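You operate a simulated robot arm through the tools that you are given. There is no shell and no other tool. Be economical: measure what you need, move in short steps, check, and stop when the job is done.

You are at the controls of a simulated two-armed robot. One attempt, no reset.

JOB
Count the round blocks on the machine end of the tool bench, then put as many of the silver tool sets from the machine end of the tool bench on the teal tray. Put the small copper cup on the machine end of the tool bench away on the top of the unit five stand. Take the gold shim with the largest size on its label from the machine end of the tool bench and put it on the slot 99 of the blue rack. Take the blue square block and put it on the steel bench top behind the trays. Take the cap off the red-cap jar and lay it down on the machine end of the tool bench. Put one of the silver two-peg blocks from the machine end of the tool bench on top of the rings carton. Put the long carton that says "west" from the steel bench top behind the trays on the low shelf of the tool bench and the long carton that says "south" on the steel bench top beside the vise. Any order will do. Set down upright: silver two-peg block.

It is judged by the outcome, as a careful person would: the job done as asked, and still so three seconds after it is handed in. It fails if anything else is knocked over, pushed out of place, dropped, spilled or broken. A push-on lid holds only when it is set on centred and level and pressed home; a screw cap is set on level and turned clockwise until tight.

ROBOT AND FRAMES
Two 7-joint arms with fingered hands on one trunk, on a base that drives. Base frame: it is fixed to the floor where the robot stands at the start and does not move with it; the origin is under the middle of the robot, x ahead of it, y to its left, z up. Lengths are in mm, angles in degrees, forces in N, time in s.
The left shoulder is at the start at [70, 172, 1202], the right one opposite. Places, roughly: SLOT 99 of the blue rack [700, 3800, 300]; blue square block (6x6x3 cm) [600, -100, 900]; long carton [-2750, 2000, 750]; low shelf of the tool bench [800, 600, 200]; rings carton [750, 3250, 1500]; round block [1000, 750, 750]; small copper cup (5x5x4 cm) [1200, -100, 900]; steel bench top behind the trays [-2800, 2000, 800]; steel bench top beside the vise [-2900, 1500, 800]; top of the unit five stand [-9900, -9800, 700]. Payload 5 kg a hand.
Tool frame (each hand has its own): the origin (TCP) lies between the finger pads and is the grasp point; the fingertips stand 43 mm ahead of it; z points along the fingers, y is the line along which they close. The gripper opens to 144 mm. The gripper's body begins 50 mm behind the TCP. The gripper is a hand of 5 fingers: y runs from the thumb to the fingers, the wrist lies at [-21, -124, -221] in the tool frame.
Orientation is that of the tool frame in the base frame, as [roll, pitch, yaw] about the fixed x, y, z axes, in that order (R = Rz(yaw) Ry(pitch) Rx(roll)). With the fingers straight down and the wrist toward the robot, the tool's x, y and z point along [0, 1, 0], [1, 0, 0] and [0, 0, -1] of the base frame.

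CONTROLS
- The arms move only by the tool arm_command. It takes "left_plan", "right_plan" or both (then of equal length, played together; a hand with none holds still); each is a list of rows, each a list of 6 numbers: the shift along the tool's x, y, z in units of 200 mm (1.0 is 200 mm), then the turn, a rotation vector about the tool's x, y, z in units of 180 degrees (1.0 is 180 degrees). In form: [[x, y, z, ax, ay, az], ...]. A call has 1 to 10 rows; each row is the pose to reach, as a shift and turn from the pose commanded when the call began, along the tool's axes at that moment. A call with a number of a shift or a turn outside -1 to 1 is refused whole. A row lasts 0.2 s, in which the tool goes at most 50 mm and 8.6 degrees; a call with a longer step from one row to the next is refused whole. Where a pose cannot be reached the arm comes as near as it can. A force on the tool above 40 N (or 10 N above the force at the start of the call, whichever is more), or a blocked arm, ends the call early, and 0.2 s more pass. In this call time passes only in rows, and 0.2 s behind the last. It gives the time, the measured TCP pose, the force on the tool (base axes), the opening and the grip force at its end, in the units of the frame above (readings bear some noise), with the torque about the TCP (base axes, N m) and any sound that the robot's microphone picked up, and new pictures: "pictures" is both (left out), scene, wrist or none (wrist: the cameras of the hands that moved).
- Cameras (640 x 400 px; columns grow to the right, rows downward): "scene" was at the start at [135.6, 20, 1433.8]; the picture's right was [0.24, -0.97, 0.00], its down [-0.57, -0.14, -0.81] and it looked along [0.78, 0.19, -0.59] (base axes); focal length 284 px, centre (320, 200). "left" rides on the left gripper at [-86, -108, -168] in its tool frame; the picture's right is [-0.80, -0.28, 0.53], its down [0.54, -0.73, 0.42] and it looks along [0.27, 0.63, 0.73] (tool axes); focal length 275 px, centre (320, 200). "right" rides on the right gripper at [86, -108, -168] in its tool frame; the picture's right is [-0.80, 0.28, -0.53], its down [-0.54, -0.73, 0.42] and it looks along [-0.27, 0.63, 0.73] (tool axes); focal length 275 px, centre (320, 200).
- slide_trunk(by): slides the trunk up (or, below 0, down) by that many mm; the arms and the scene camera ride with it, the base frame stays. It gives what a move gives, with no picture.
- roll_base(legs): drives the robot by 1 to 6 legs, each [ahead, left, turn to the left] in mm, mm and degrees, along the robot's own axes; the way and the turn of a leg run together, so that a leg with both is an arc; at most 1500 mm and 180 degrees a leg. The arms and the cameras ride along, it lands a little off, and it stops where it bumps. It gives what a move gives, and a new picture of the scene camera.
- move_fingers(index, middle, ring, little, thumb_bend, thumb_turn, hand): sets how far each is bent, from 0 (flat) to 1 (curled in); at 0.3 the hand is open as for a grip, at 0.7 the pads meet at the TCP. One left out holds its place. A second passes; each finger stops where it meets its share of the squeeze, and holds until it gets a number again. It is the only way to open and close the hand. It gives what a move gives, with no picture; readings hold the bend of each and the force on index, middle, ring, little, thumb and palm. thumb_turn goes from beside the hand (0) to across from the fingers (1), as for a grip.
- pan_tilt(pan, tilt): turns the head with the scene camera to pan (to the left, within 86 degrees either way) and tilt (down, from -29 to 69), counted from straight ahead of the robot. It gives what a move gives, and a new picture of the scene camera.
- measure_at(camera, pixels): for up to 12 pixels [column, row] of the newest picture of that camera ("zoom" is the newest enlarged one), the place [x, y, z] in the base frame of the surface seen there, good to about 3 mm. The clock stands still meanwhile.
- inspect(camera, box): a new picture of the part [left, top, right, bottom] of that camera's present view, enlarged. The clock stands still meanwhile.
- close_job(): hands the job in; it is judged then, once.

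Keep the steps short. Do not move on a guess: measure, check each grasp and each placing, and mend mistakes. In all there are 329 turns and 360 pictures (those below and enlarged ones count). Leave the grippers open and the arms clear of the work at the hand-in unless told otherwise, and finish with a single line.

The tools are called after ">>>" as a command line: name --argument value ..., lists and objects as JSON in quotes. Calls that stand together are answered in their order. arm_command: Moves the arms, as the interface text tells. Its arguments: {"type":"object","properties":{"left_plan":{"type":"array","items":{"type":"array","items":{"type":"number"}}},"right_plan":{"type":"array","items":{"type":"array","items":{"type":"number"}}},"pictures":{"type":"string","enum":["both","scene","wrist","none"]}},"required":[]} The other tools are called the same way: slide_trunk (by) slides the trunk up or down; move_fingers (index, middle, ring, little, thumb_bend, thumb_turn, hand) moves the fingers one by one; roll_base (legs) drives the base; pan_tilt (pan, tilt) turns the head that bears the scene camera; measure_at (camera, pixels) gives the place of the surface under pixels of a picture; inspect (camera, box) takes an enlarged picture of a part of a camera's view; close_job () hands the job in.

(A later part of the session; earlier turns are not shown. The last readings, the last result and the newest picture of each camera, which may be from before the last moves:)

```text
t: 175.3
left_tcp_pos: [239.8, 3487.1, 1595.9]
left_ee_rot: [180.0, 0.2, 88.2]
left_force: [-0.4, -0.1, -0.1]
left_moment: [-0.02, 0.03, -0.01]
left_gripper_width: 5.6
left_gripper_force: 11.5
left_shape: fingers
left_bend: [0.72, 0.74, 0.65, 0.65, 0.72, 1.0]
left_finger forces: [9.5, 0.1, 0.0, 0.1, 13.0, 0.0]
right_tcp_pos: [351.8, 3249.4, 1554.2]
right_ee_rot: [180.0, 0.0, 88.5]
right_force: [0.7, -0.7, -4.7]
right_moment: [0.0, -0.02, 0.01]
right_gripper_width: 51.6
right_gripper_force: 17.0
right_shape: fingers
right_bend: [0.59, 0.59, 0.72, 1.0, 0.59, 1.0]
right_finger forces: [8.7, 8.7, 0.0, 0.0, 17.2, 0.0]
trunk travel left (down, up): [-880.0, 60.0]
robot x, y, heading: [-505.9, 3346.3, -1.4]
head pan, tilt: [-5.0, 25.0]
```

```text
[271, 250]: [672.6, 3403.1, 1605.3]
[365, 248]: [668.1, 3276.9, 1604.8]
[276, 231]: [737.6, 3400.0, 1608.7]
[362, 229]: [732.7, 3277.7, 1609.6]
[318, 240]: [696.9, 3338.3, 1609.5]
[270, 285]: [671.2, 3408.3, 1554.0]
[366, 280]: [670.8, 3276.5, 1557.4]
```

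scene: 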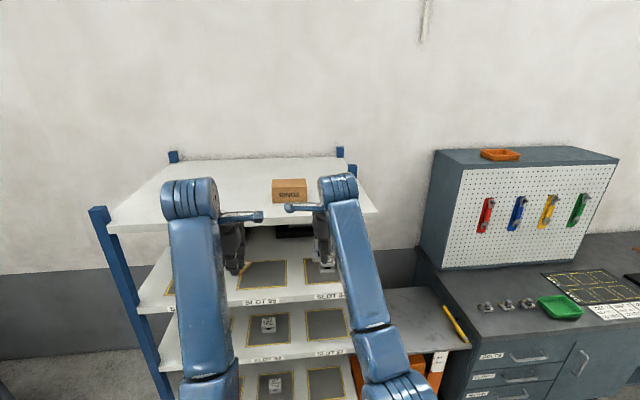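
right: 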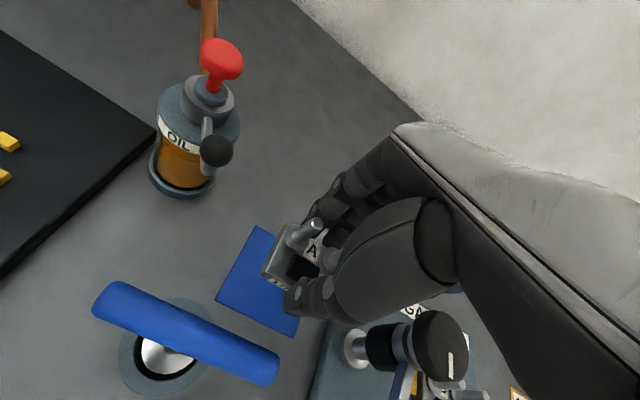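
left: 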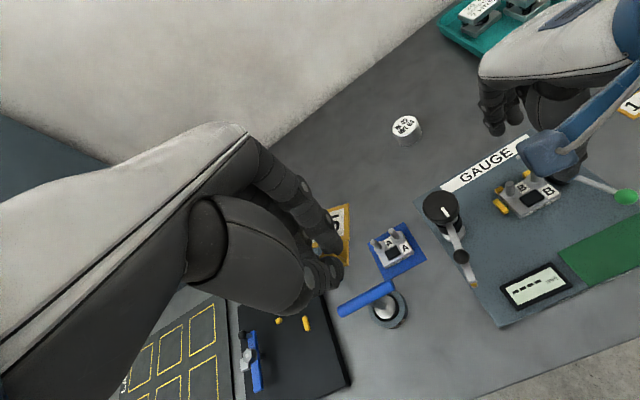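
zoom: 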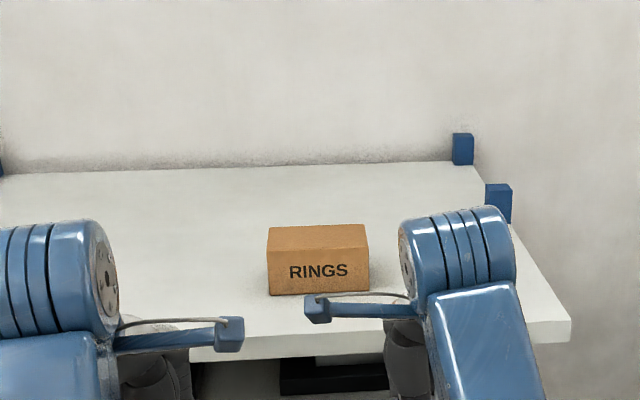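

Carton top: x 670–740, y 3275–3405, z 1608. Raise both hands above it, then drive forward.

>>> slide_trunk --by 60

>>> arm_command --right_plan '[[0, 0, -0.2, 0, 0, 0], [0, 0, -0.4, 0, 0, 0], [0, 0, -0.55, 0, 0, 0]]' --left_plan '[[0, 0, -0.1, 0, 0, 0], [0, 0, -0.2, 0, 0, 0], [0, 0, -0.3, 0, 0, 0]]' --pictures "none"

>>> roll_base --legs '[[300, 90, 1.3]]'

```text
t: 176.3
left_tcp_pos: [239.6, 3488.5, 1657.4]
left_ee_rot: [-180.0, 0.2, 88.4]
left_force: [0.5, -0.4, -0.7]
left_moment: [0.02, 0.04, 0.03]
left_gripper_width: 5.9
left_gripper_force: 11.4
left_shape: fingers
left_bend: [0.72, 0.74, 0.65, 0.65, 0.72, 1.0]
left_finger forces: [9.5, 0.0, 0.1, 0.1, 13.0, 0.1]
right_tcp_pos: [351.0, 3248.1, 1614.1]
right_ee_rot: [-179.9, 0.0, 88.5]
right_force: [0.0, -0.1, -4.2]
right_moment: [0.01, 0.02, 0.0]
right_gripper_width: 51.7
right_gripper_force: 17.1
right_shape: fingers
right_bend: [0.59, 0.59, 0.72, 1.0, 0.59, 1.0]
right_finger forces: [8.6, 8.7, 0.1, 0.1, 17.3, 0.0]
trunk travel left (down, up): [-940.0, 0.0]
robot x, y, heading: [-507.5, 3350.8, -1.6]
head pan, tilt: [-5.0, 25.0]
```

```text
t: 177.3
left_tcp_pos: [252.0, 3529.5, 1705.9]
left_ee_rot: [179.7, -3.2, 91.4]
left_force: [0.1, 0.0, -0.7]
left_moment: [0.04, 0.04, -0.01]
left_gripper_width: 5.7
left_gripper_force: 11.4
left_shape: fingers
left_bend: [0.72, 0.74, 0.65, 0.65, 0.72, 1.0]
left_finger forces: [9.7, 0.0, 0.0, 0.1, 13.5, 0.0]
left hand out of reach, approached as far as the arm can: row 3
right_tcp_pos: [351.7, 3249.5, 1721.7]
right_ee_rot: [-179.9, 0.1, 88.6]
right_force: [0.1, -0.3, -4.8]
right_moment: [0.0, -0.01, -0.02]
right_gripper_width: 51.3
right_gripper_force: 17.5
right_shape: fingers
right_bend: [0.59, 0.59, 0.72, 1.0, 0.59, 1.0]
right_finger forces: [8.5, 8.7, 0.1, 0.0, 17.1, 0.0]
trunk travel left (down, up): [-940.0, 0.0]
robot x, y, heading: [-504.7, 3348.9, -1.5]
head pan, tilt: [-5.0, 25.0]
stopped in row 3 (left hand): the arm was blocked; the commanded pose is now the measured one
```

```text
t: 179.5
left_tcp_pos: [543.1, 3634.9, 1708.3]
left_ee_rot: [179.5, -3.3, 92.7]
left_force: [-0.4, 0.3, 0.5]
left_moment: [0.01, -0.06, -0.01]
left_gripper_width: 5.4
left_gripper_force: 11.6
left_shape: fingers
left_bend: [0.72, 0.74, 0.65, 0.65, 0.72, 1.0]
left_finger forces: [9.7, 0.0, 0.0, 0.0, 13.4, 0.1]
right_tcp_pos: [647.9, 3356.8, 1726.1]
right_ee_rot: [179.8, 0.1, 90.0]
right_force: [-1.8, 0.0, -3.7]
right_moment: [0.03, -0.09, -0.01]
right_gripper_width: 51.6
right_gripper_force: 17.6
right_shape: fingers
right_bend: [0.59, 0.59, 0.72, 1.0, 0.59, 1.0]
right_finger forces: [8.5, 8.6, 0.0, 0.1, 17.2, 0.1]
trunk travel left (down, up): [-940.0, 0.0]
robot x, y, heading: [-208.0, 3437.3, -0.0]
head pan, tilt: [-5.0, 25.0]
```

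scene: 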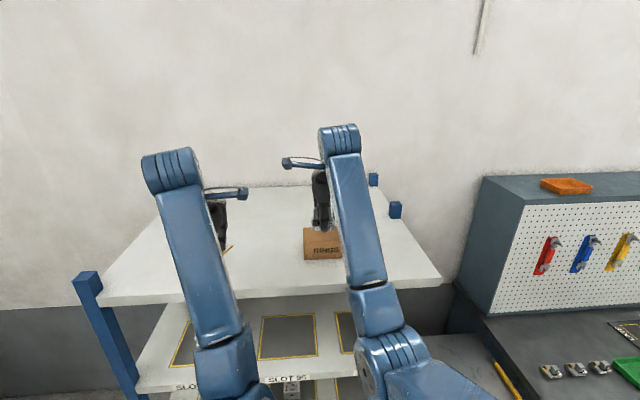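

Now over the carton to (705,3340), lower to ~6 mm above.

>>> arm_command --right_plan '[[-0.04, 0.14, 0, 0, 0, 0], [-0.085, 0.285, 0, 0, 0, 0], [-0.085, 0.285, 0.15, 0, 0, 0], [-0.085, 0.285, 0.28, 0, 0, 0]]' --pictures "both"

>>> inspect --camera "scene" --box '[270, 160, 390, 280]'

```text
t: 180.5
left_tcp_pos: [550.7, 3636.9, 1704.2]
left_ee_rot: [179.7, -3.2, 92.8]
left_force: [0.4, -0.6, -0.8]
left_moment: [-0.01, -0.03, -0.02]
left_gripper_width: 5.9
left_gripper_force: 12.3
left_shape: fingers
left_bend: [0.72, 0.74, 0.65, 0.65, 0.72, 1.0]
left_finger forces: [9.6, 0.0, 0.1, 0.0, 13.4, 0.0]
right_tcp_pos: [712.9, 3341.0, 1666.8]
right_ee_rot: [179.9, 0.1, 89.9]
right_force: [-0.3, -0.4, -2.9]
right_moment: [-0.01, 0.0, 0.02]
right_gripper_width: 51.4
right_gripper_force: 17.1
right_shape: fingers
right_bend: [0.59, 0.6, 0.72, 1.0, 0.59, 1.0]
right_finger forces: [8.6, 8.7, 0.0, 0.1, 16.9, 0.0]
trunk travel left (down, up): [-940.0, 0.0]
robot x, y, heading: [-201.0, 3440.5, 0.6]
head pan, tilt: [-5.0, 25.0]
```

scene: 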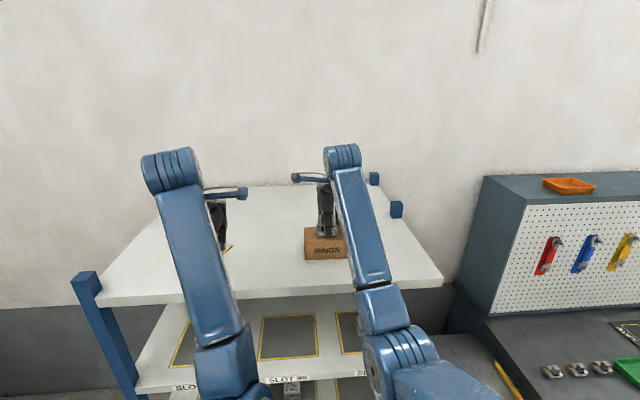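
right: 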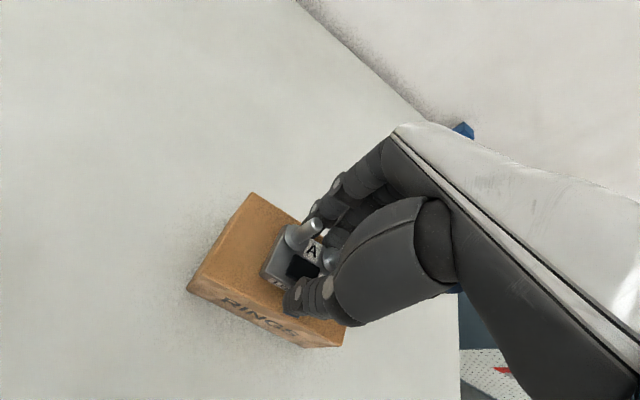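

```text
3.33 times, centred on (330, 220) of scene
```

zoom: 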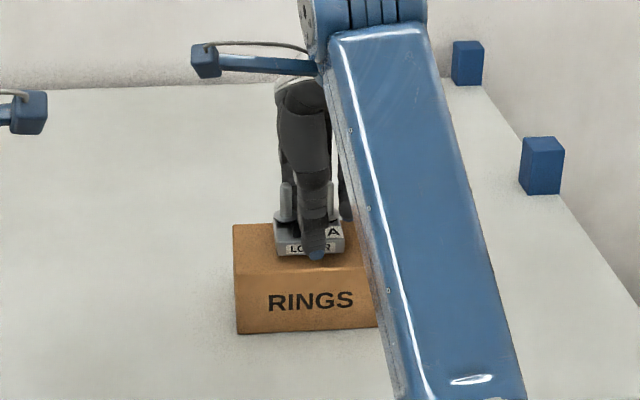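

Shift 7 mm nearer and lower to contact.

>>> arm_command --right_plan '[[0, -0.035, 0.02, 0, 0, 0], [0, -0.035, 0.035, 0, 0, 0], [0, -0.035, 0.045, 0, 0, 0]]' --pictures "none"

```text
t: 181.3
left_tcp_pos: [548.0, 3636.0, 1705.7]
left_ee_rot: [179.7, -3.2, 92.7]
left_force: [-0.4, 0.2, -0.5]
left_moment: [0.01, 0.06, -0.01]
left_gripper_width: 5.6
left_gripper_force: 11.1
left_shape: fingers
left_bend: [0.72, 0.74, 0.65, 0.65, 0.72, 1.0]
left_finger forces: [9.7, 0.0, 0.0, 0.0, 13.5, 0.0]
right_tcp_pos: [704.3, 3340.7, 1660.0]
right_ee_rot: [179.8, 0.2, 89.9]
right_force: [-2.2, -1.7, 8.9]
right_moment: [-0.11, 0.24, -0.05]
right_gripper_width: 51.2
right_gripper_force: 18.4
right_shape: fingers
right_bend: [0.59, 0.6, 0.72, 1.0, 0.59, 1.0]
right_finger forces: [8.7, 8.8, 0.0, 0.0, 18.9, 0.1]
trunk travel left (down, up): [-940.0, 0.0]
robot x, y, heading: [-208.2, 3438.3, 0.1]
head pan, tilt: [-5.0, 25.0]
```

Contact. Release and lift.

>>> move_fingers --hand "right" --index 0.5 --middle 0.5 --thumb_bend 0.5

>>> arm_command --right_plan '[[0, 0, -0.1, 0, 0, 0], [0, 0, -0.3, 0, 0, 0], [0, 0, -0.45, 0, 0, 0]]' --pictures "scene"

>>> inspect --camera "scene" --box '[270, 160, 390, 280]'

```text
t: 182.3
left_tcp_pos: [547.8, 3635.3, 1705.4]
left_ee_rot: [179.6, -3.3, 92.7]
left_force: [0.1, 0.0, -0.5]
left_moment: [0.0, -0.01, 0.02]
left_gripper_width: 5.5
left_gripper_force: 12.0
left_shape: fingers
left_bend: [0.72, 0.74, 0.65, 0.65, 0.72, 1.0]
left_finger forces: [9.8, 0.0, 0.0, 0.1, 13.6, 0.0]
right_tcp_pos: [704.3, 3341.1, 1659.0]
right_ee_rot: [-180.0, 0.1, 90.0]
right_force: [-2.8, -1.4, 4.3]
right_moment: [-0.06, -0.04, -0.02]
right_gripper_width: 78.2
right_gripper_force: 2.2
right_shape: fingers
right_bend: [0.5, 0.51, 0.72, 1.0, 0.5, 1.0]
right_finger forces: [0.0, 3.2, 1.5, 0.1, 0.1, 0.0]
trunk travel left (down, up): [-940.0, 0.0]
robot x, y, heading: [-204.3, 3435.9, -0.1]
head pan, tilt: [-5.0, 25.0]
```

```text
t: 183.1
left_tcp_pos: [547.0, 3637.1, 1706.0]
left_ee_rot: [179.6, -3.1, 92.8]
left_force: [-0.6, 0.9, -1.2]
left_moment: [0.0, 0.0, -0.05]
left_gripper_width: 5.6
left_gripper_force: 11.0
left_shape: fingers
left_bend: [0.72, 0.74, 0.65, 0.65, 0.72, 1.0]
left_finger forces: [9.6, 0.0, 0.1, 0.1, 13.6, 0.0]
right_tcp_pos: [703.8, 3341.4, 1750.5]
right_ee_rot: [-180.0, 0.2, 89.9]
right_force: [0.5, 0.3, 0.3]
right_moment: [-0.02, -0.03, -0.01]
right_gripper_width: 77.6
right_gripper_force: 0.1
right_shape: fingers
right_bend: [0.5, 0.5, 0.72, 1.0, 0.5, 1.0]
right_finger forces: [0.0, 0.1, 0.0, 0.0, 0.1, 0.0]
trunk travel left (down, up): [-940.0, 0.0]
robot x, y, heading: [-203.7, 3436.6, 0.1]
head pan, tilt: [-5.0, 25.0]
```

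scene: 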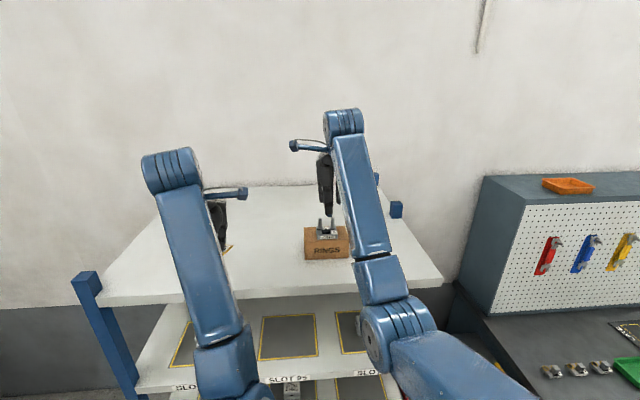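

```text
3.33 times, centred on (330, 220) of scene
```

zoom: 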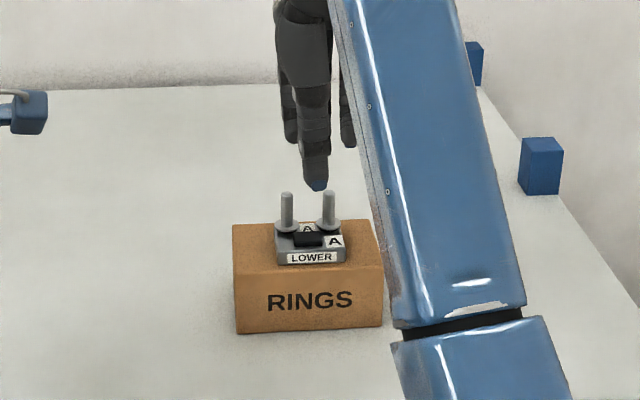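

Block upright on the carton. Back away 350 and lower the trunk by 800 to look at slot 99.

>>> roll_base --legs '[[-350, 0, 0]]'

>>> slide_trunk --by -400

>>> slide_trunk --by -400

>>> pan_tilt --pan 30 --tilt 40

```text
t: 185.3
left_tcp_pos: [197.9, 3638.7, 1703.4]
left_ee_rot: [179.9, -3.2, 92.9]
left_force: [0.3, -0.4, -1.1]
left_moment: [-0.01, 0.1, -0.02]
left_gripper_width: 5.6
left_gripper_force: 11.5
left_shape: fingers
left_bend: [0.72, 0.74, 0.65, 0.65, 0.72, 1.0]
left_finger forces: [9.8, 0.1, 0.1, 0.0, 13.5, 0.0]
right_tcp_pos: [356.6, 3343.6, 1746.8]
right_ee_rot: [-179.8, 0.1, 90.2]
right_force: [1.3, 0.6, -1.1]
right_moment: [0.02, 0.05, 0.02]
right_gripper_width: 77.9
right_gripper_force: 0.0
right_shape: fingers
right_bend: [0.5, 0.5, 0.72, 1.0, 0.5, 1.0]
right_finger forces: [0.1, 0.0, 0.0, 0.0, 0.0, 0.1]
trunk travel left (down, up): [-940.0, 0.0]
robot x, y, heading: [-558.1, 3434.2, 0.5]
head pan, tilt: [-5.0, 25.0]
```

scene: 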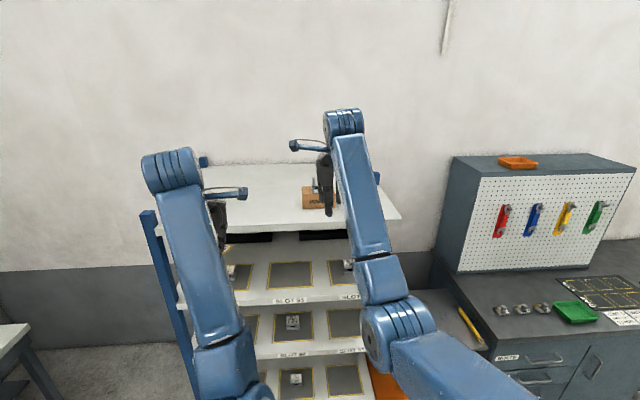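

```text
t: 189.2
left_tcp_pos: [194.6, 3639.2, 1305.9]
left_ee_rot: [179.7, -3.2, 93.0]
left_force: [-1.0, -0.6, -1.1]
left_moment: [0.01, -0.02, 0.0]
left_gripper_width: 5.6
left_gripper_force: 11.5
left_shape: fingers
left_bend: [0.72, 0.74, 0.65, 0.65, 0.72, 1.0]
left_finger forces: [9.7, 0.0, 0.0, 0.0, 13.5, 0.0]
right_tcp_pos: [351.5, 3344.8, 1349.5]
right_ee_rot: [180.0, 0.1, 90.2]
right_force: [-0.7, -0.2, 0.8]
right_moment: [0.01, 0.01, 0.05]
right_gripper_width: 78.0
right_gripper_force: 0.1
right_shape: fingers
right_bend: [0.5, 0.5, 0.72, 1.0, 0.5, 1.0]
right_finger forces: [0.0, 0.0, 0.1, 0.0, 0.0, 0.0]
trunk travel left (down, up): [-540.0, 400.0]
robot x, y, heading: [-558.0, 3438.6, 0.5]
head pan, tilt: [-5.0, 25.0]
```

```text
t: 193.0
left_tcp_pos: [193.4, 3637.9, 905.5]
left_ee_rot: [179.8, -3.2, 93.0]
left_force: [0.1, -0.8, -0.3]
left_moment: [-0.01, 0.01, -0.03]
left_gripper_width: 5.7
left_gripper_force: 11.9
left_shape: fingers
left_bend: [0.72, 0.74, 0.65, 0.65, 0.72, 1.0]
left_finger forces: [9.7, 0.1, 0.0, 0.1, 13.5, 0.1]
right_tcp_pos: [351.1, 3343.6, 949.9]
right_ee_rot: [-179.9, 0.1, 90.2]
right_force: [-0.3, -1.4, -0.3]
right_moment: [0.01, -0.03, -0.02]
right_gripper_width: 77.8
right_gripper_force: 0.1
right_shape: fingers
right_bend: [0.5, 0.5, 0.72, 1.0, 0.5, 1.0]
right_finger forces: [0.0, 0.0, 0.1, 0.1, 0.1, 0.0]
trunk travel left (down, up): [-140.0, 800.0]
robot x, y, heading: [-558.6, 3432.2, -0.1]
head pan, tilt: [-5.0, 25.0]
```

```text
t: 194.0
left_tcp_pos: [192.3, 3638.8, 905.3]
left_ee_rot: [179.6, -3.3, 93.0]
left_force: [-0.6, 0.0, -0.2]
left_moment: [-0.01, -0.01, 0.03]
left_gripper_width: 5.6
left_gripper_force: 11.8
left_shape: fingers
left_bend: [0.72, 0.74, 0.65, 0.65, 0.72, 1.0]
left_finger forces: [9.7, 0.0, 0.0, 0.1, 13.6, 0.1]
right_tcp_pos: [351.3, 3344.4, 949.0]
right_ee_rot: [-180.0, 0.1, 90.2]
right_force: [-0.5, 0.1, 0.0]
right_moment: [0.01, 0.01, 0.0]
right_gripper_width: 77.8
right_gripper_force: 0.0
right_shape: fingers
right_bend: [0.5, 0.5, 0.72, 1.0, 0.5, 1.0]
right_finger forces: [0.0, 0.0, 0.0, 0.0, 0.1, 0.0]
trunk travel left (down, up): [-140.0, 800.0]
robot x, y, heading: [-560.0, 3438.2, 0.1]
head pan, tilt: [30.0, 40.0]
```

scene: 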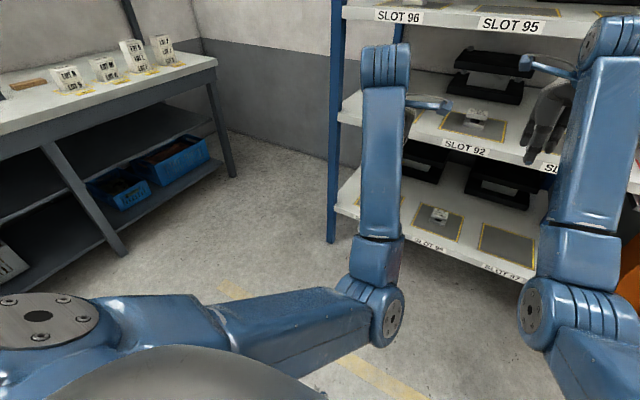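

Leftmost bottom slot should be 99. Tuck the right arm back and drive left to see it.

>>> arm_command --right_plan '[[-0.1, -0.2, -0.05, 0, 0, 0], [-0.2, -0.4, -0.1, 0, 0, 0], [-0.3, -0.6, -0.15, 0, 0, 0], [-0.4, -0.8, -0.2, 0, 0, 0], [-0.5, -1.0, -0.25, 0, 0, 0]]' --pictures "none"

>>> arm_command --right_plan '[[-0.1, -0.2, 0, 0, 0, 0], [-0.2, -0.4, 0, 0, 0, 0], [-0.3, -0.6, 0, 0, 0, 0]]' --pictures "none"

>>> roll_base --legs '[[0, 190, 0]]'

>>> pan_tilt --pan 8 --tilt 40

```text
t: 195.2
left_tcp_pos: [193.1, 3638.8, 905.3]
left_ee_rot: [179.7, -3.1, 93.2]
left_force: [0.0, 0.8, -0.6]
left_moment: [-0.07, 0.0, 0.0]
left_gripper_width: 5.7
left_gripper_force: 11.8
left_shape: fingers
left_bend: [0.72, 0.74, 0.65, 0.65, 0.72, 1.0]
left_finger forces: [9.8, 0.0, 0.1, 0.0, 13.7, 0.0]
right_tcp_pos: [228.3, 3249.4, 966.3]
right_ee_rot: [179.9, 0.9, 89.3]
right_force: [-0.3, 0.7, 0.9]
right_moment: [-0.05, -0.01, 0.0]
right_gripper_width: 78.0
right_gripper_force: 0.1
right_shape: fingers
right_bend: [0.5, 0.5, 0.72, 1.0, 0.5, 1.0]
right_finger forces: [0.1, 0.0, 0.2, 0.1, 0.0, 0.0]
right hand out of reach, approached as far as the arm can: row 3, 4, 5
trunk travel left (down, up): [-140.0, 800.0]
robot x, y, heading: [-556.0, 3432.8, 0.2]
head pan, tilt: [30.0, 40.0]
```

```text
t: 196.2
left_tcp_pos: [193.1, 3638.6, 904.4]
left_ee_rot: [179.7, -3.2, 93.0]
left_force: [-0.6, -0.6, -0.6]
left_moment: [-0.01, 0.0, 0.03]
left_gripper_width: 5.8
left_gripper_force: 11.8
left_shape: fingers
left_bend: [0.72, 0.74, 0.65, 0.65, 0.72, 1.0]
left_finger forces: [9.7, 0.0, 0.1, 0.0, 13.6, 0.1]
right_tcp_pos: [195.4, 3184.3, 939.7]
right_ee_rot: [178.0, 1.3, 87.8]
right_force: [0.2, 0.1, -0.5]
right_moment: [0.02, 0.0, -0.03]
right_gripper_width: 78.2
right_gripper_force: 0.0
right_shape: fingers
right_bend: [0.5, 0.5, 0.72, 1.0, 0.5, 1.0]
right_finger forces: [0.1, 0.0, 0.0, 0.1, 0.0, 0.1]
right hand out of reach, approached as far as the arm can: row 1, 2, 3
trunk travel left (down, up): [-140.0, 800.0]
robot x, y, heading: [-559.8, 3439.1, 0.2]
head pan, tilt: [30.0, 40.0]
stopped in row 3 (right hand): the arm was blocked; the commanded pose is now the measured one
```

```text
t: 197.8
left_tcp_pos: [191.9, 3824.8, 905.5]
left_ee_rot: [179.7, -3.1, 93.1]
left_force: [-0.3, 0.8, -0.8]
left_moment: [-0.07, 0.03, -0.03]
left_gripper_width: 5.6
left_gripper_force: 11.7
left_shape: fingers
left_bend: [0.72, 0.74, 0.65, 0.65, 0.72, 1.0]
left_finger forces: [9.8, 0.0, 0.0, 0.0, 13.6, 0.1]
right_tcp_pos: [194.9, 3370.3, 937.3]
right_ee_rot: [178.0, 1.4, 88.0]
right_force: [0.7, 1.0, 0.9]
right_moment: [-0.06, 0.03, -0.02]
right_gripper_width: 78.2
right_gripper_force: 0.0
right_shape: fingers
right_bend: [0.5, 0.5, 0.72, 1.0, 0.5, 1.0]
right_finger forces: [0.1, 0.0, 0.0, 0.0, 0.0, 0.1]
trunk travel left (down, up): [-140.0, 800.0]
robot x, y, heading: [-559.3, 3618.0, 0.3]
head pan, tilt: [30.0, 40.0]
```

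scene: 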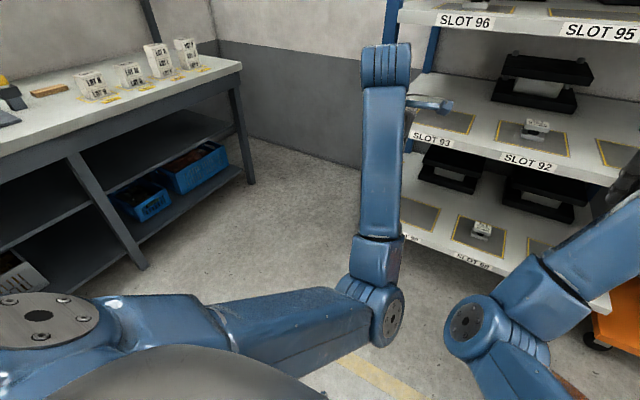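

```text
t: 198.6
left_tcp_pos: [192.7, 3824.3, 904.8]
left_ee_rot: [179.7, -3.2, 93.0]
left_force: [0.4, -0.7, -0.7]
left_moment: [0.01, 0.02, -0.01]
left_gripper_width: 5.5
left_gripper_force: 11.7
left_shape: fingers
left_bend: [0.72, 0.74, 0.65, 0.65, 0.72, 1.0]
left_finger forces: [9.7, 0.0, 0.1, 0.0, 13.6, 0.0]
right_tcp_pos: [195.3, 3369.4, 937.3]
right_ee_rot: [178.0, 1.3, 87.9]
right_force: [0.4, -0.3, 0.1]
right_moment: [-0.02, 0.0, 0.02]
right_gripper_width: 78.3
right_gripper_force: 0.0
right_shape: fingers
right_bend: [0.5, 0.5, 0.72, 1.0, 0.5, 1.0]
right_finger forces: [0.1, 0.1, 0.0, 0.0, 0.0, 0.1]
trunk travel left (down, up): [-140.0, 800.0]
robot x, y, heading: [-558.6, 3620.4, 0.2]
head pan, tilt: [8.0, 40.0]
```

scene: 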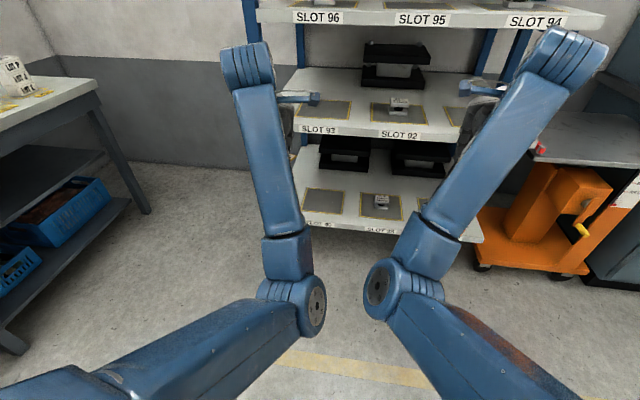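

>>> inspect --camera "scene" --box '[270, 100, 470, 240]'

>>> measure_at --camera "scene" --pixels '[[306, 190], [350, 192], [342, 215], [325, 202], [305, 209], [320, 225], [340, 225], [325, 130], [330, 150], [380, 203]]'

```text
2.86 times, centred on (370, 170) of scene
```

zoom: 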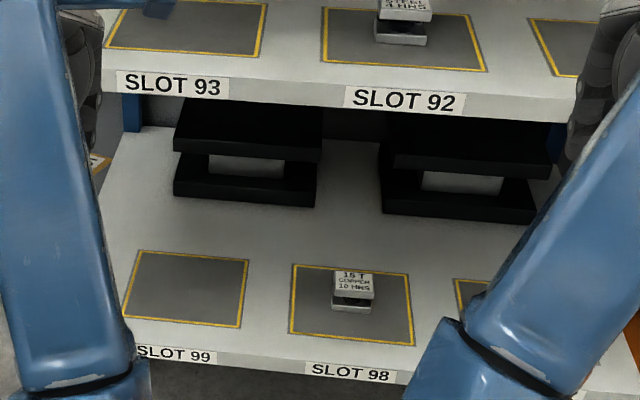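

```text
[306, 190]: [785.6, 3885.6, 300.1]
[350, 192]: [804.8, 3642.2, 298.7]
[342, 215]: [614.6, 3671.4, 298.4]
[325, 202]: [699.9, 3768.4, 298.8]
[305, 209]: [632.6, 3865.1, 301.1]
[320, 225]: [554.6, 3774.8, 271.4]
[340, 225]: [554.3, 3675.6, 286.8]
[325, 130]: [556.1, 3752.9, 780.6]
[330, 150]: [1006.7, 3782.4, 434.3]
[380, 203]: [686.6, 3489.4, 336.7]
```

Slot 99: x 615–790, y 3671–3880, z 300. Lower the trunk fully, then the left arm, before driving in.

>>> slide_trunk --by -140

>>> arm_command --left_plan '[[0, 0, 0.2, 0, -0.009, 0.008], [0, 0, 0.4, 0, -0.018, 0.0167], [0, 0, 0.6, 0, -0.018, 0.0167], [0, 0, 0.8, 0, -0.018, 0.0167], [0, 0, 1.0, 0, -0.018, 0.0167]]' --pictures "none"

>>> arm_command --left_plan '[[0, 0, 0.2, 0, 0, 0], [0, 0, 0.4, 0, 0, 0], [0, 0, 0.6, 0, 0, 0], [0, 0, 0.7, 0, 0, 0]]' --pictures "both"

```text
t: 200.3
left_tcp_pos: [192.4, 3823.8, 765.1]
left_ee_rot: [179.6, -3.2, 93.0]
left_force: [-0.2, -0.4, -0.5]
left_moment: [-0.01, -0.01, -0.02]
left_gripper_width: 5.6
left_gripper_force: 11.7
left_shape: fingers
left_bend: [0.72, 0.74, 0.65, 0.65, 0.72, 1.0]
left_finger forces: [9.8, 0.0, 0.0, 0.0, 13.6, 0.1]
right_tcp_pos: [193.7, 3368.9, 799.2]
right_ee_rot: [178.2, 1.4, 87.9]
right_force: [0.1, -0.4, -0.8]
right_moment: [0.0, -0.01, 0.06]
right_gripper_width: 78.1
right_gripper_force: 0.0
right_shape: fingers
right_bend: [0.5, 0.5, 0.72, 1.0, 0.5, 1.0]
right_finger forces: [0.0, 0.1, 0.1, 0.0, 0.1, 0.0]
trunk travel left (down, up): [0.0, 940.0]
robot x, y, heading: [-560.1, 3620.2, 0.3]
head pan, tilt: [8.0, 40.0]
```

```text
t: 201.5
left_tcp_pos: [194.9, 3838.1, 570.5]
left_ee_rot: [179.4, -0.1, 90.0]
left_force: [0.3, 0.1, 0.0]
left_moment: [0.04, 0.04, 0.04]
left_gripper_width: 5.6
left_gripper_force: 12.0
left_shape: fingers
left_bend: [0.72, 0.74, 0.65, 0.65, 0.72, 1.0]
left_finger forces: [9.7, 0.0, 0.1, 0.1, 13.6, 0.0]
right_tcp_pos: [194.1, 3369.5, 797.7]
right_ee_rot: [178.1, 1.5, 87.9]
right_force: [0.3, -0.2, -0.2]
right_moment: [0.01, 0.03, 0.01]
right_gripper_width: 78.1
right_gripper_force: 0.1
right_shape: fingers
right_bend: [0.5, 0.5, 0.72, 1.0, 0.5, 1.0]
right_finger forces: [0.1, 0.0, 0.0, 0.1, 0.0, 0.0]
trunk travel left (down, up): [0.0, 940.0]
robot x, y, heading: [-559.8, 3620.4, 0.0]
head pan, tilt: [8.0, 40.0]
```

```text
t: 202.5
left_tcp_pos: [195.6, 3834.8, 424.4]
left_ee_rot: [179.8, 0.1, 90.0]
left_force: [0.0, 1.7, -0.6]
left_moment: [-0.01, 0.01, 0.03]
left_gripper_width: 5.7
left_gripper_force: 11.4
left_shape: fingers
left_bend: [0.72, 0.74, 0.65, 0.65, 0.72, 1.0]
left_finger forces: [9.7, 0.0, 0.0, 0.0, 13.7, 0.1]
right_tcp_pos: [193.1, 3369.5, 798.8]
right_ee_rot: [178.1, 1.4, 87.9]
right_force: [-0.1, -0.8, -0.3]
right_moment: [0.03, 0.0, -0.02]
right_gripper_width: 78.2
right_gripper_force: 0.1
right_shape: fingers
right_bend: [0.5, 0.5, 0.72, 1.0, 0.5, 1.0]
right_finger forces: [0.1, 0.0, 0.0, 0.0, 0.0, 0.1]
trunk travel left (down, up): [0.0, 940.0]
robot x, y, heading: [-560.5, 3622.3, 0.3]
head pan, tilt: [8.0, 40.0]
```

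scene: 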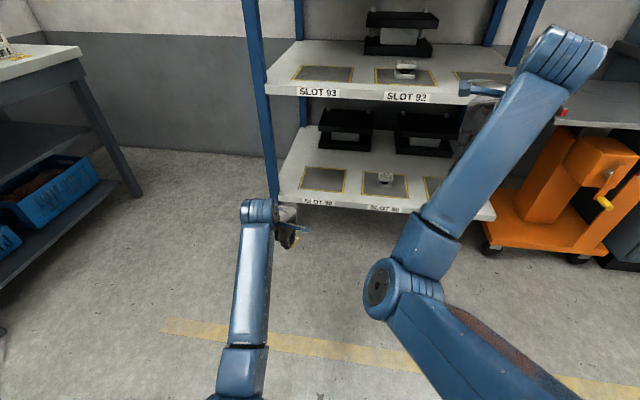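
left: 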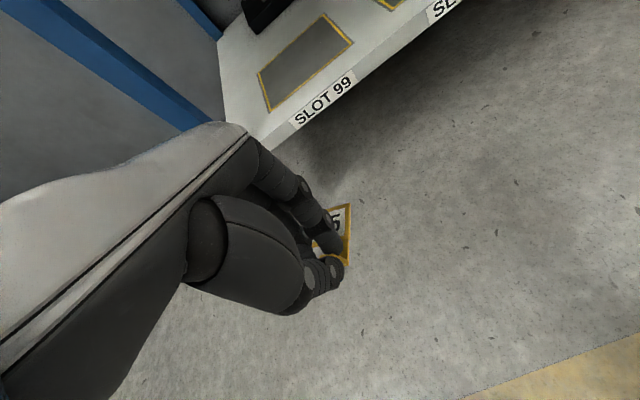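

The right hand would meet the shelf, so raise it 130. Then drive in 400 ahead, 80 right.

>>> arm_command --right_plan '[[0, 0, -0.2, 0, 0, 0], [0, 0, -0.4, 0, 0, 0], [0, 0, -0.6, 0, 0, 0]]' --pictures "none"

>>> roll_base --legs '[[0, -80, 0], [370, 0, 0]]'

```text
t: 203.3
left_tcp_pos: [194.0, 3836.1, 424.1]
left_ee_rot: [179.9, 0.1, 90.0]
left_force: [0.3, 0.5, -0.4]
left_moment: [0.04, 0.02, -0.03]
left_gripper_width: 5.6
left_gripper_force: 11.2
left_shape: fingers
left_bend: [0.72, 0.74, 0.65, 0.65, 0.72, 1.0]
left_finger forces: [9.7, 0.1, 0.0, 0.0, 13.6, 0.0]
right_tcp_pos: [228.0, 3362.5, 905.8]
right_ee_rot: [178.0, 1.3, 88.0]
right_force: [1.9, 0.3, -1.5]
right_moment: [0.0, -0.05, -0.01]
right_gripper_width: 78.2
right_gripper_force: 0.1
right_shape: fingers
right_bend: [0.5, 0.5, 0.72, 1.0, 0.5, 1.0]
right_finger forces: [0.0, 0.1, 0.1, 0.0, 0.0, 0.0]
right hand out of reach, approached as far as the arm can: row 1, 2, 3
trunk travel left (down, up): [0.0, 940.0]
robot x, y, heading: [-557.7, 3620.3, 0.3]
head pan, tilt: [8.0, 40.0]
```

```text
t: 206.3
left_tcp_pos: [560.3, 3766.2, 424.5]
left_ee_rot: [179.8, 0.1, 90.4]
left_force: [1.5, 0.0, -1.2]
left_moment: [-0.03, 0.02, 0.01]
left_gripper_width: 5.7
left_gripper_force: 11.7
left_shape: fingers
left_bend: [0.72, 0.74, 0.65, 0.65, 0.72, 1.0]
left_finger forces: [9.7, 0.1, 0.0, 0.0, 13.7, 0.0]
right_tcp_pos: [597.0, 3291.0, 904.4]
right_ee_rot: [178.0, 1.4, 88.3]
right_force: [-0.2, 0.3, 0.1]
right_moment: [0.01, 0.04, -0.04]
right_gripper_width: 78.1
right_gripper_force: 0.0
right_shape: fingers
right_bend: [0.5, 0.5, 0.72, 1.0, 0.5, 1.0]
right_finger forces: [0.1, 0.1, 0.0, 0.0, 0.0, 0.0]
trunk travel left (down, up): [0.0, 940.0]
robot x, y, heading: [-190.0, 3544.3, 1.0]
head pan, tilt: [8.0, 40.0]
```

scene: 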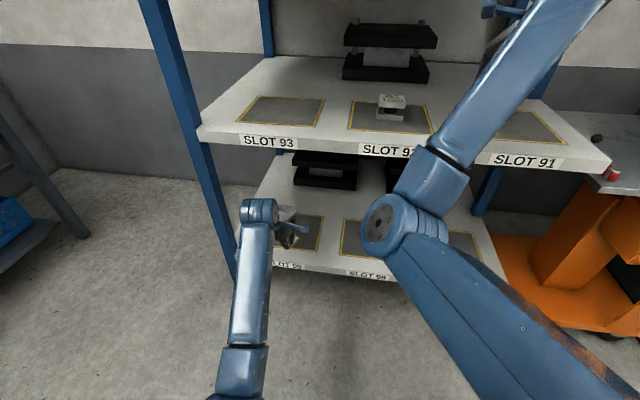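

No bump. Extend the left hand into slot 99.

>>> arm_command --left_plan '[[0, 0.15, 0, 0, 0, 0], [0, 0.3, 0, 0, 0, 0], [-0.02, 0.45, 0, 0, 0, 0], [-0.04, 0.58, 0.05, 0, 0, 0], [-0.04, 0.58, 0.2, 0, 0, 0], [-0.04, 0.58, 0.3, 0, 0, 0]]' --pictures "both"

```text
t: 207.7
left_tcp_pos: [675.6, 3757.9, 364.5]
left_ee_rot: [179.9, 0.1, 90.5]
left_force: [-0.2, -0.4, -0.7]
left_moment: [-0.02, 0.04, 0.01]
left_gripper_width: 5.3
left_gripper_force: 11.6
left_shape: fingers
left_bend: [0.73, 0.74, 0.65, 0.65, 0.72, 1.0]
left_finger forces: [9.8, 0.0, 0.1, 0.1, 13.8, 0.0]
right_tcp_pos: [597.2, 3290.9, 905.6]
right_ee_rot: [178.0, 1.4, 88.3]
right_force: [0.1, -0.3, 0.4]
right_moment: [-0.02, -0.01, 0.0]
right_gripper_width: 78.1
right_gripper_force: 0.0
right_shape: fingers
right_bend: [0.5, 0.5, 0.72, 1.0, 0.5, 1.0]
right_finger forces: [0.0, 0.0, 0.1, 0.0, 0.0, 0.0]
trunk travel left (down, up): [0.0, 940.0]
robot x, y, heading: [-191.0, 3545.9, 0.8]
head pan, tilt: [8.0, 40.0]
```

scene: 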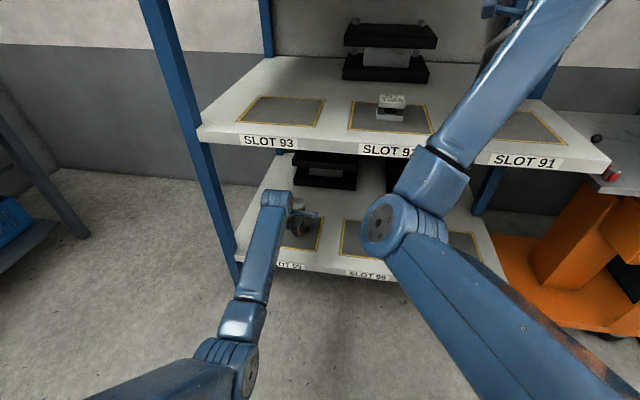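
left: 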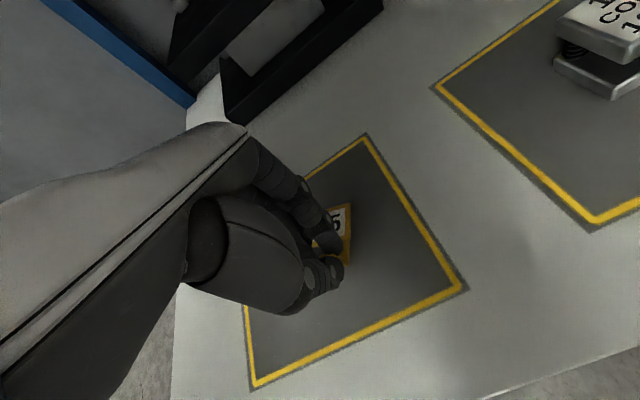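

The shim is well inside the slot. Lower in 3 mm steps to contact.

>>> arm_command --left_plan '[[0, 0, 0.015, 0, 0, 0], [0, 0, 0.03, 0, 0, 0], [0, 0, 0.045, 0, 0, 0]]' --pictures "none"

>>> inspect --camera "left" --box '[260, 160, 420, 320]'

```text
t: 208.5
left_tcp_pos: [675.4, 3758.4, 355.4]
left_ee_rot: [179.7, 0.1, 90.5]
left_force: [0.2, -0.3, -0.4]
left_moment: [0.0, -0.03, -0.02]
left_gripper_width: 5.6
left_gripper_force: 11.2
left_shape: fingers
left_bend: [0.73, 0.74, 0.65, 0.65, 0.72, 1.0]
left_finger forces: [10.0, 0.0, 0.1, 0.1, 13.8, 0.0]
right_tcp_pos: [597.3, 3291.2, 904.4]
right_ee_rot: [178.1, 1.4, 88.4]
right_force: [0.1, 0.4, -0.3]
right_moment: [0.01, -0.02, 0.02]
right_gripper_width: 78.3
right_gripper_force: 0.0
right_shape: fingers
right_bend: [0.5, 0.5, 0.72, 1.0, 0.5, 1.0]
right_finger forces: [0.0, 0.0, 0.0, 0.0, 0.1, 0.0]
trunk travel left (down, up): [0.0, 940.0]
robot x, y, heading: [-189.5, 3543.1, 1.1]
head pan, tilt: [8.0, 40.0]
```

```text
2.50 times, centred on (340, 240) of left
```

zoom: 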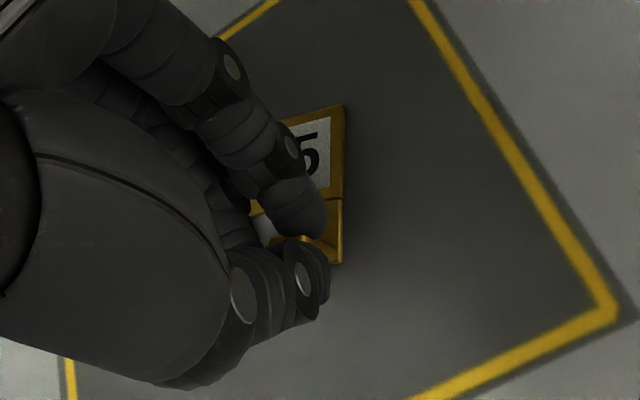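

>>> arm_command --left_plan '[[0, 0, 0.01, 0, 0, 0], [0, 0, 0.02, 0, 0, 0]]' --pictures "none"

```text
t: 209.1
left_tcp_pos: [677.2, 3759.4, 351.8]
left_ee_rot: [179.7, 0.0, 90.4]
left_force: [-0.3, -0.7, 1.7]
left_moment: [0.03, 0.02, 0.03]
left_gripper_width: 5.8
left_gripper_force: 11.7
left_shape: fingers
left_bend: [0.73, 0.74, 0.65, 0.65, 0.72, 1.0]
left_finger forces: [10.3, 0.0, 0.1, 0.0, 14.2, 0.1]
right_tcp_pos: [597.0, 3289.8, 906.2]
right_ee_rot: [178.0, 1.4, 88.4]
right_force: [1.0, -0.3, -0.1]
right_moment: [0.0, 0.0, -0.02]
right_gripper_width: 78.0
right_gripper_force: 0.1
right_shape: fingers
right_bend: [0.5, 0.5, 0.72, 1.0, 0.5, 1.0]
right_finger forces: [0.0, 0.0, 0.0, 0.0, 0.1, 0.0]
trunk travel left (down, up): [0.0, 940.0]
robot x, y, heading: [-190.1, 3544.7, 0.6]
head pan, tilt: [8.0, 40.0]
```

Contact. Open, lift, and retract.

>>> move_fingers --hand "left" --index 0.56 --middle 0.6 --thumb_bend 0.56

>>> arm_command --left_plan '[[0, 0, -0.1, 0, 0, 0], [0, 0, -0.25, 0, 0, 0], [0, 0, -0.4, 0, 0, 0], [0, -0.2, -0.4, 0, 0, 0], [0, -0.4, -0.4, 0, 0, 0], [0, -0.55, -0.4, 0, 0, 0]]' --pictures "both"

```text
t: 210.1
left_tcp_pos: [676.5, 3757.8, 352.0]
left_ee_rot: [179.9, 0.0, 90.4]
left_force: [0.0, 0.0, 0.1]
left_moment: [-0.03, 0.03, -0.02]
left_gripper_width: 56.0
left_gripper_force: 0.2
left_shape: fingers
left_bend: [0.56, 0.6, 0.65, 0.65, 0.56, 1.0]
left_finger forces: [0.0, 0.0, 0.0, 0.0, 0.1, 0.1]
right_tcp_pos: [597.0, 3291.1, 905.2]
right_ee_rot: [177.9, 1.4, 88.4]
right_force: [0.9, 0.7, 0.7]
right_moment: [0.0, -0.01, 0.03]
right_gripper_width: 78.2
right_gripper_force: 0.0
right_shape: fingers
right_bend: [0.5, 0.5, 0.72, 1.0, 0.5, 1.0]
right_finger forces: [0.1, 0.1, 0.0, 0.0, 0.0, 0.0]
trunk travel left (down, up): [0.0, 940.0]
robot x, y, heading: [-192.9, 3545.5, 0.8]
head pan, tilt: [8.0, 40.0]
```

```text
t: 211.5
left_tcp_pos: [565.5, 3757.4, 431.2]
left_ee_rot: [179.8, 0.0, 90.6]
left_force: [-1.1, 1.1, 0.6]
left_moment: [-0.01, 0.0, -0.01]
left_gripper_width: 56.5
left_gripper_force: 0.0
left_shape: fingers
left_bend: [0.56, 0.6, 0.65, 0.65, 0.56, 1.0]
left_finger forces: [0.1, 0.1, 0.0, 0.0, 0.1, 0.0]
right_tcp_pos: [597.9, 3291.2, 904.5]
right_ee_rot: [177.9, 1.4, 88.3]
right_force: [-0.3, 0.2, 0.3]
right_moment: [0.01, 0.02, 0.0]
right_gripper_width: 78.5
right_gripper_force: 0.0
right_shape: fingers
right_bend: [0.5, 0.5, 0.72, 1.0, 0.5, 1.0]
right_finger forces: [0.0, 0.0, 0.0, 0.0, 0.0, 0.0]
trunk travel left (down, up): [0.0, 940.0]
robot x, y, heading: [-190.8, 3543.1, 1.0]
head pan, tilt: [8.0, 40.0]
```

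scene: 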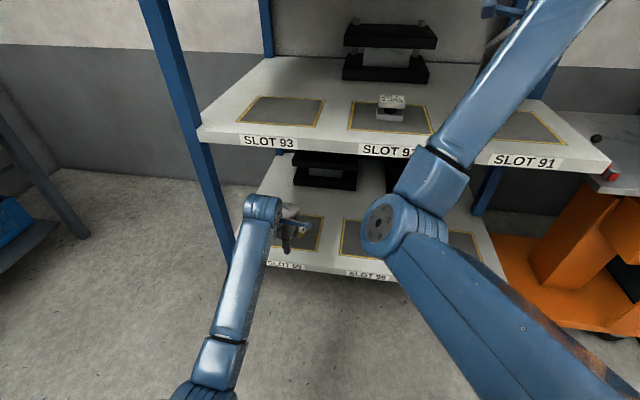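
left: 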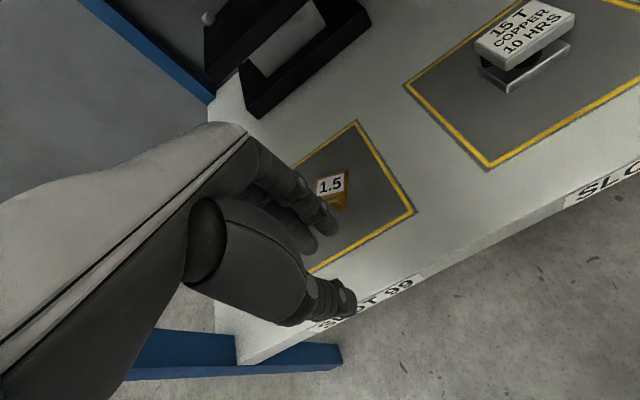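

The shim is on slot 99. Next the cartons: back out, turn round, and head toward the steel bench.

>>> roll_base --legs '[[-480, 0, 0], [0, 0, 179], [700, 1450, 0]]'

>>> slide_trunk --by 350

>>> pan_tilt --pan 0 --tilt 30

```text
refused: leg 3 is longer than a leg can be; nothing moved
```

```text
t: 212.7
left_tcp_pos: [565.8, 3757.4, 509.1]
left_ee_rot: [179.9, 0.1, 90.5]
left_force: [0.5, 0.2, -1.8]
left_moment: [-0.03, -0.03, 0.0]
left_gripper_width: 56.4
left_gripper_force: 0.0
left_shape: fingers
left_bend: [0.56, 0.6, 0.65, 0.65, 0.56, 1.0]
left_finger forces: [0.0, 0.0, 0.0, 0.0, 0.0, 0.1]
right_tcp_pos: [596.1, 3292.6, 977.7]
right_ee_rot: [178.7, 1.1, 88.3]
right_force: [-9.3, 0.4, -9.0]
right_moment: [0.01, -1.82, -0.16]
right_gripper_width: 78.5
right_gripper_force: 5.9
right_shape: fingers
right_bend: [0.5, 0.5, 0.72, 1.0, 0.5, 1.0]
right_finger forces: [0.0, 0.0, 0.0, 0.0, 0.1, 12.4]
trunk travel left (down, up): [-78.0, 862.0]
robot x, y, heading: [-195.2, 3543.4, 0.8]
head pan, tilt: [8.0, 40.0]
stopped: the force on the tool passed its limit (the readings are from after the stop); the commanded pose is now the measured one
```

```text
t: 213.4
left_tcp_pos: [565.9, 3757.1, 509.6]
left_ee_rot: [179.8, 0.0, 90.5]
left_force: [-0.1, 0.1, -0.1]
left_moment: [-0.01, 0.01, 0.01]
left_gripper_width: 56.3
left_gripper_force: 0.1
left_shape: fingers
left_bend: [0.56, 0.6, 0.65, 0.65, 0.56, 1.0]
left_finger forces: [0.1, 0.0, 0.0, 0.1, 0.0, 0.0]
right_tcp_pos: [595.5, 3291.9, 977.2]
right_ee_rot: [178.7, 1.2, 88.3]
right_force: [-8.4, 2.2, -11.9]
right_moment: [-0.23, -1.85, -0.22]
right_gripper_width: 78.3
right_gripper_force: 7.7
right_shape: fingers
right_bend: [0.5, 0.5, 0.72, 1.0, 0.5, 1.0]
right_finger forces: [0.0, 0.1, 0.0, 0.0, 0.0, 14.8]
trunk travel left (down, up): [-78.0, 862.0]
robot x, y, heading: [-194.0, 3544.4, 0.7]
head pan, tilt: [0.0, 30.0]
```

scene: 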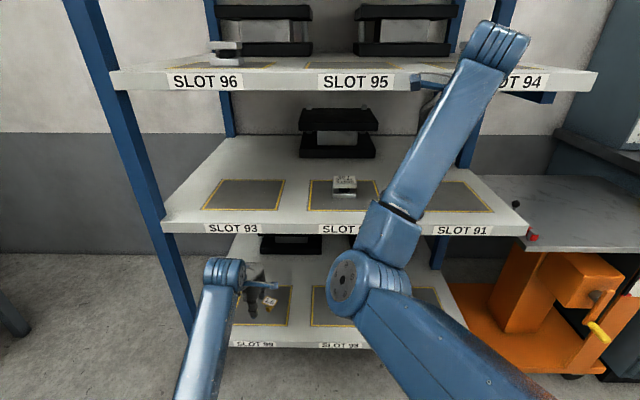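

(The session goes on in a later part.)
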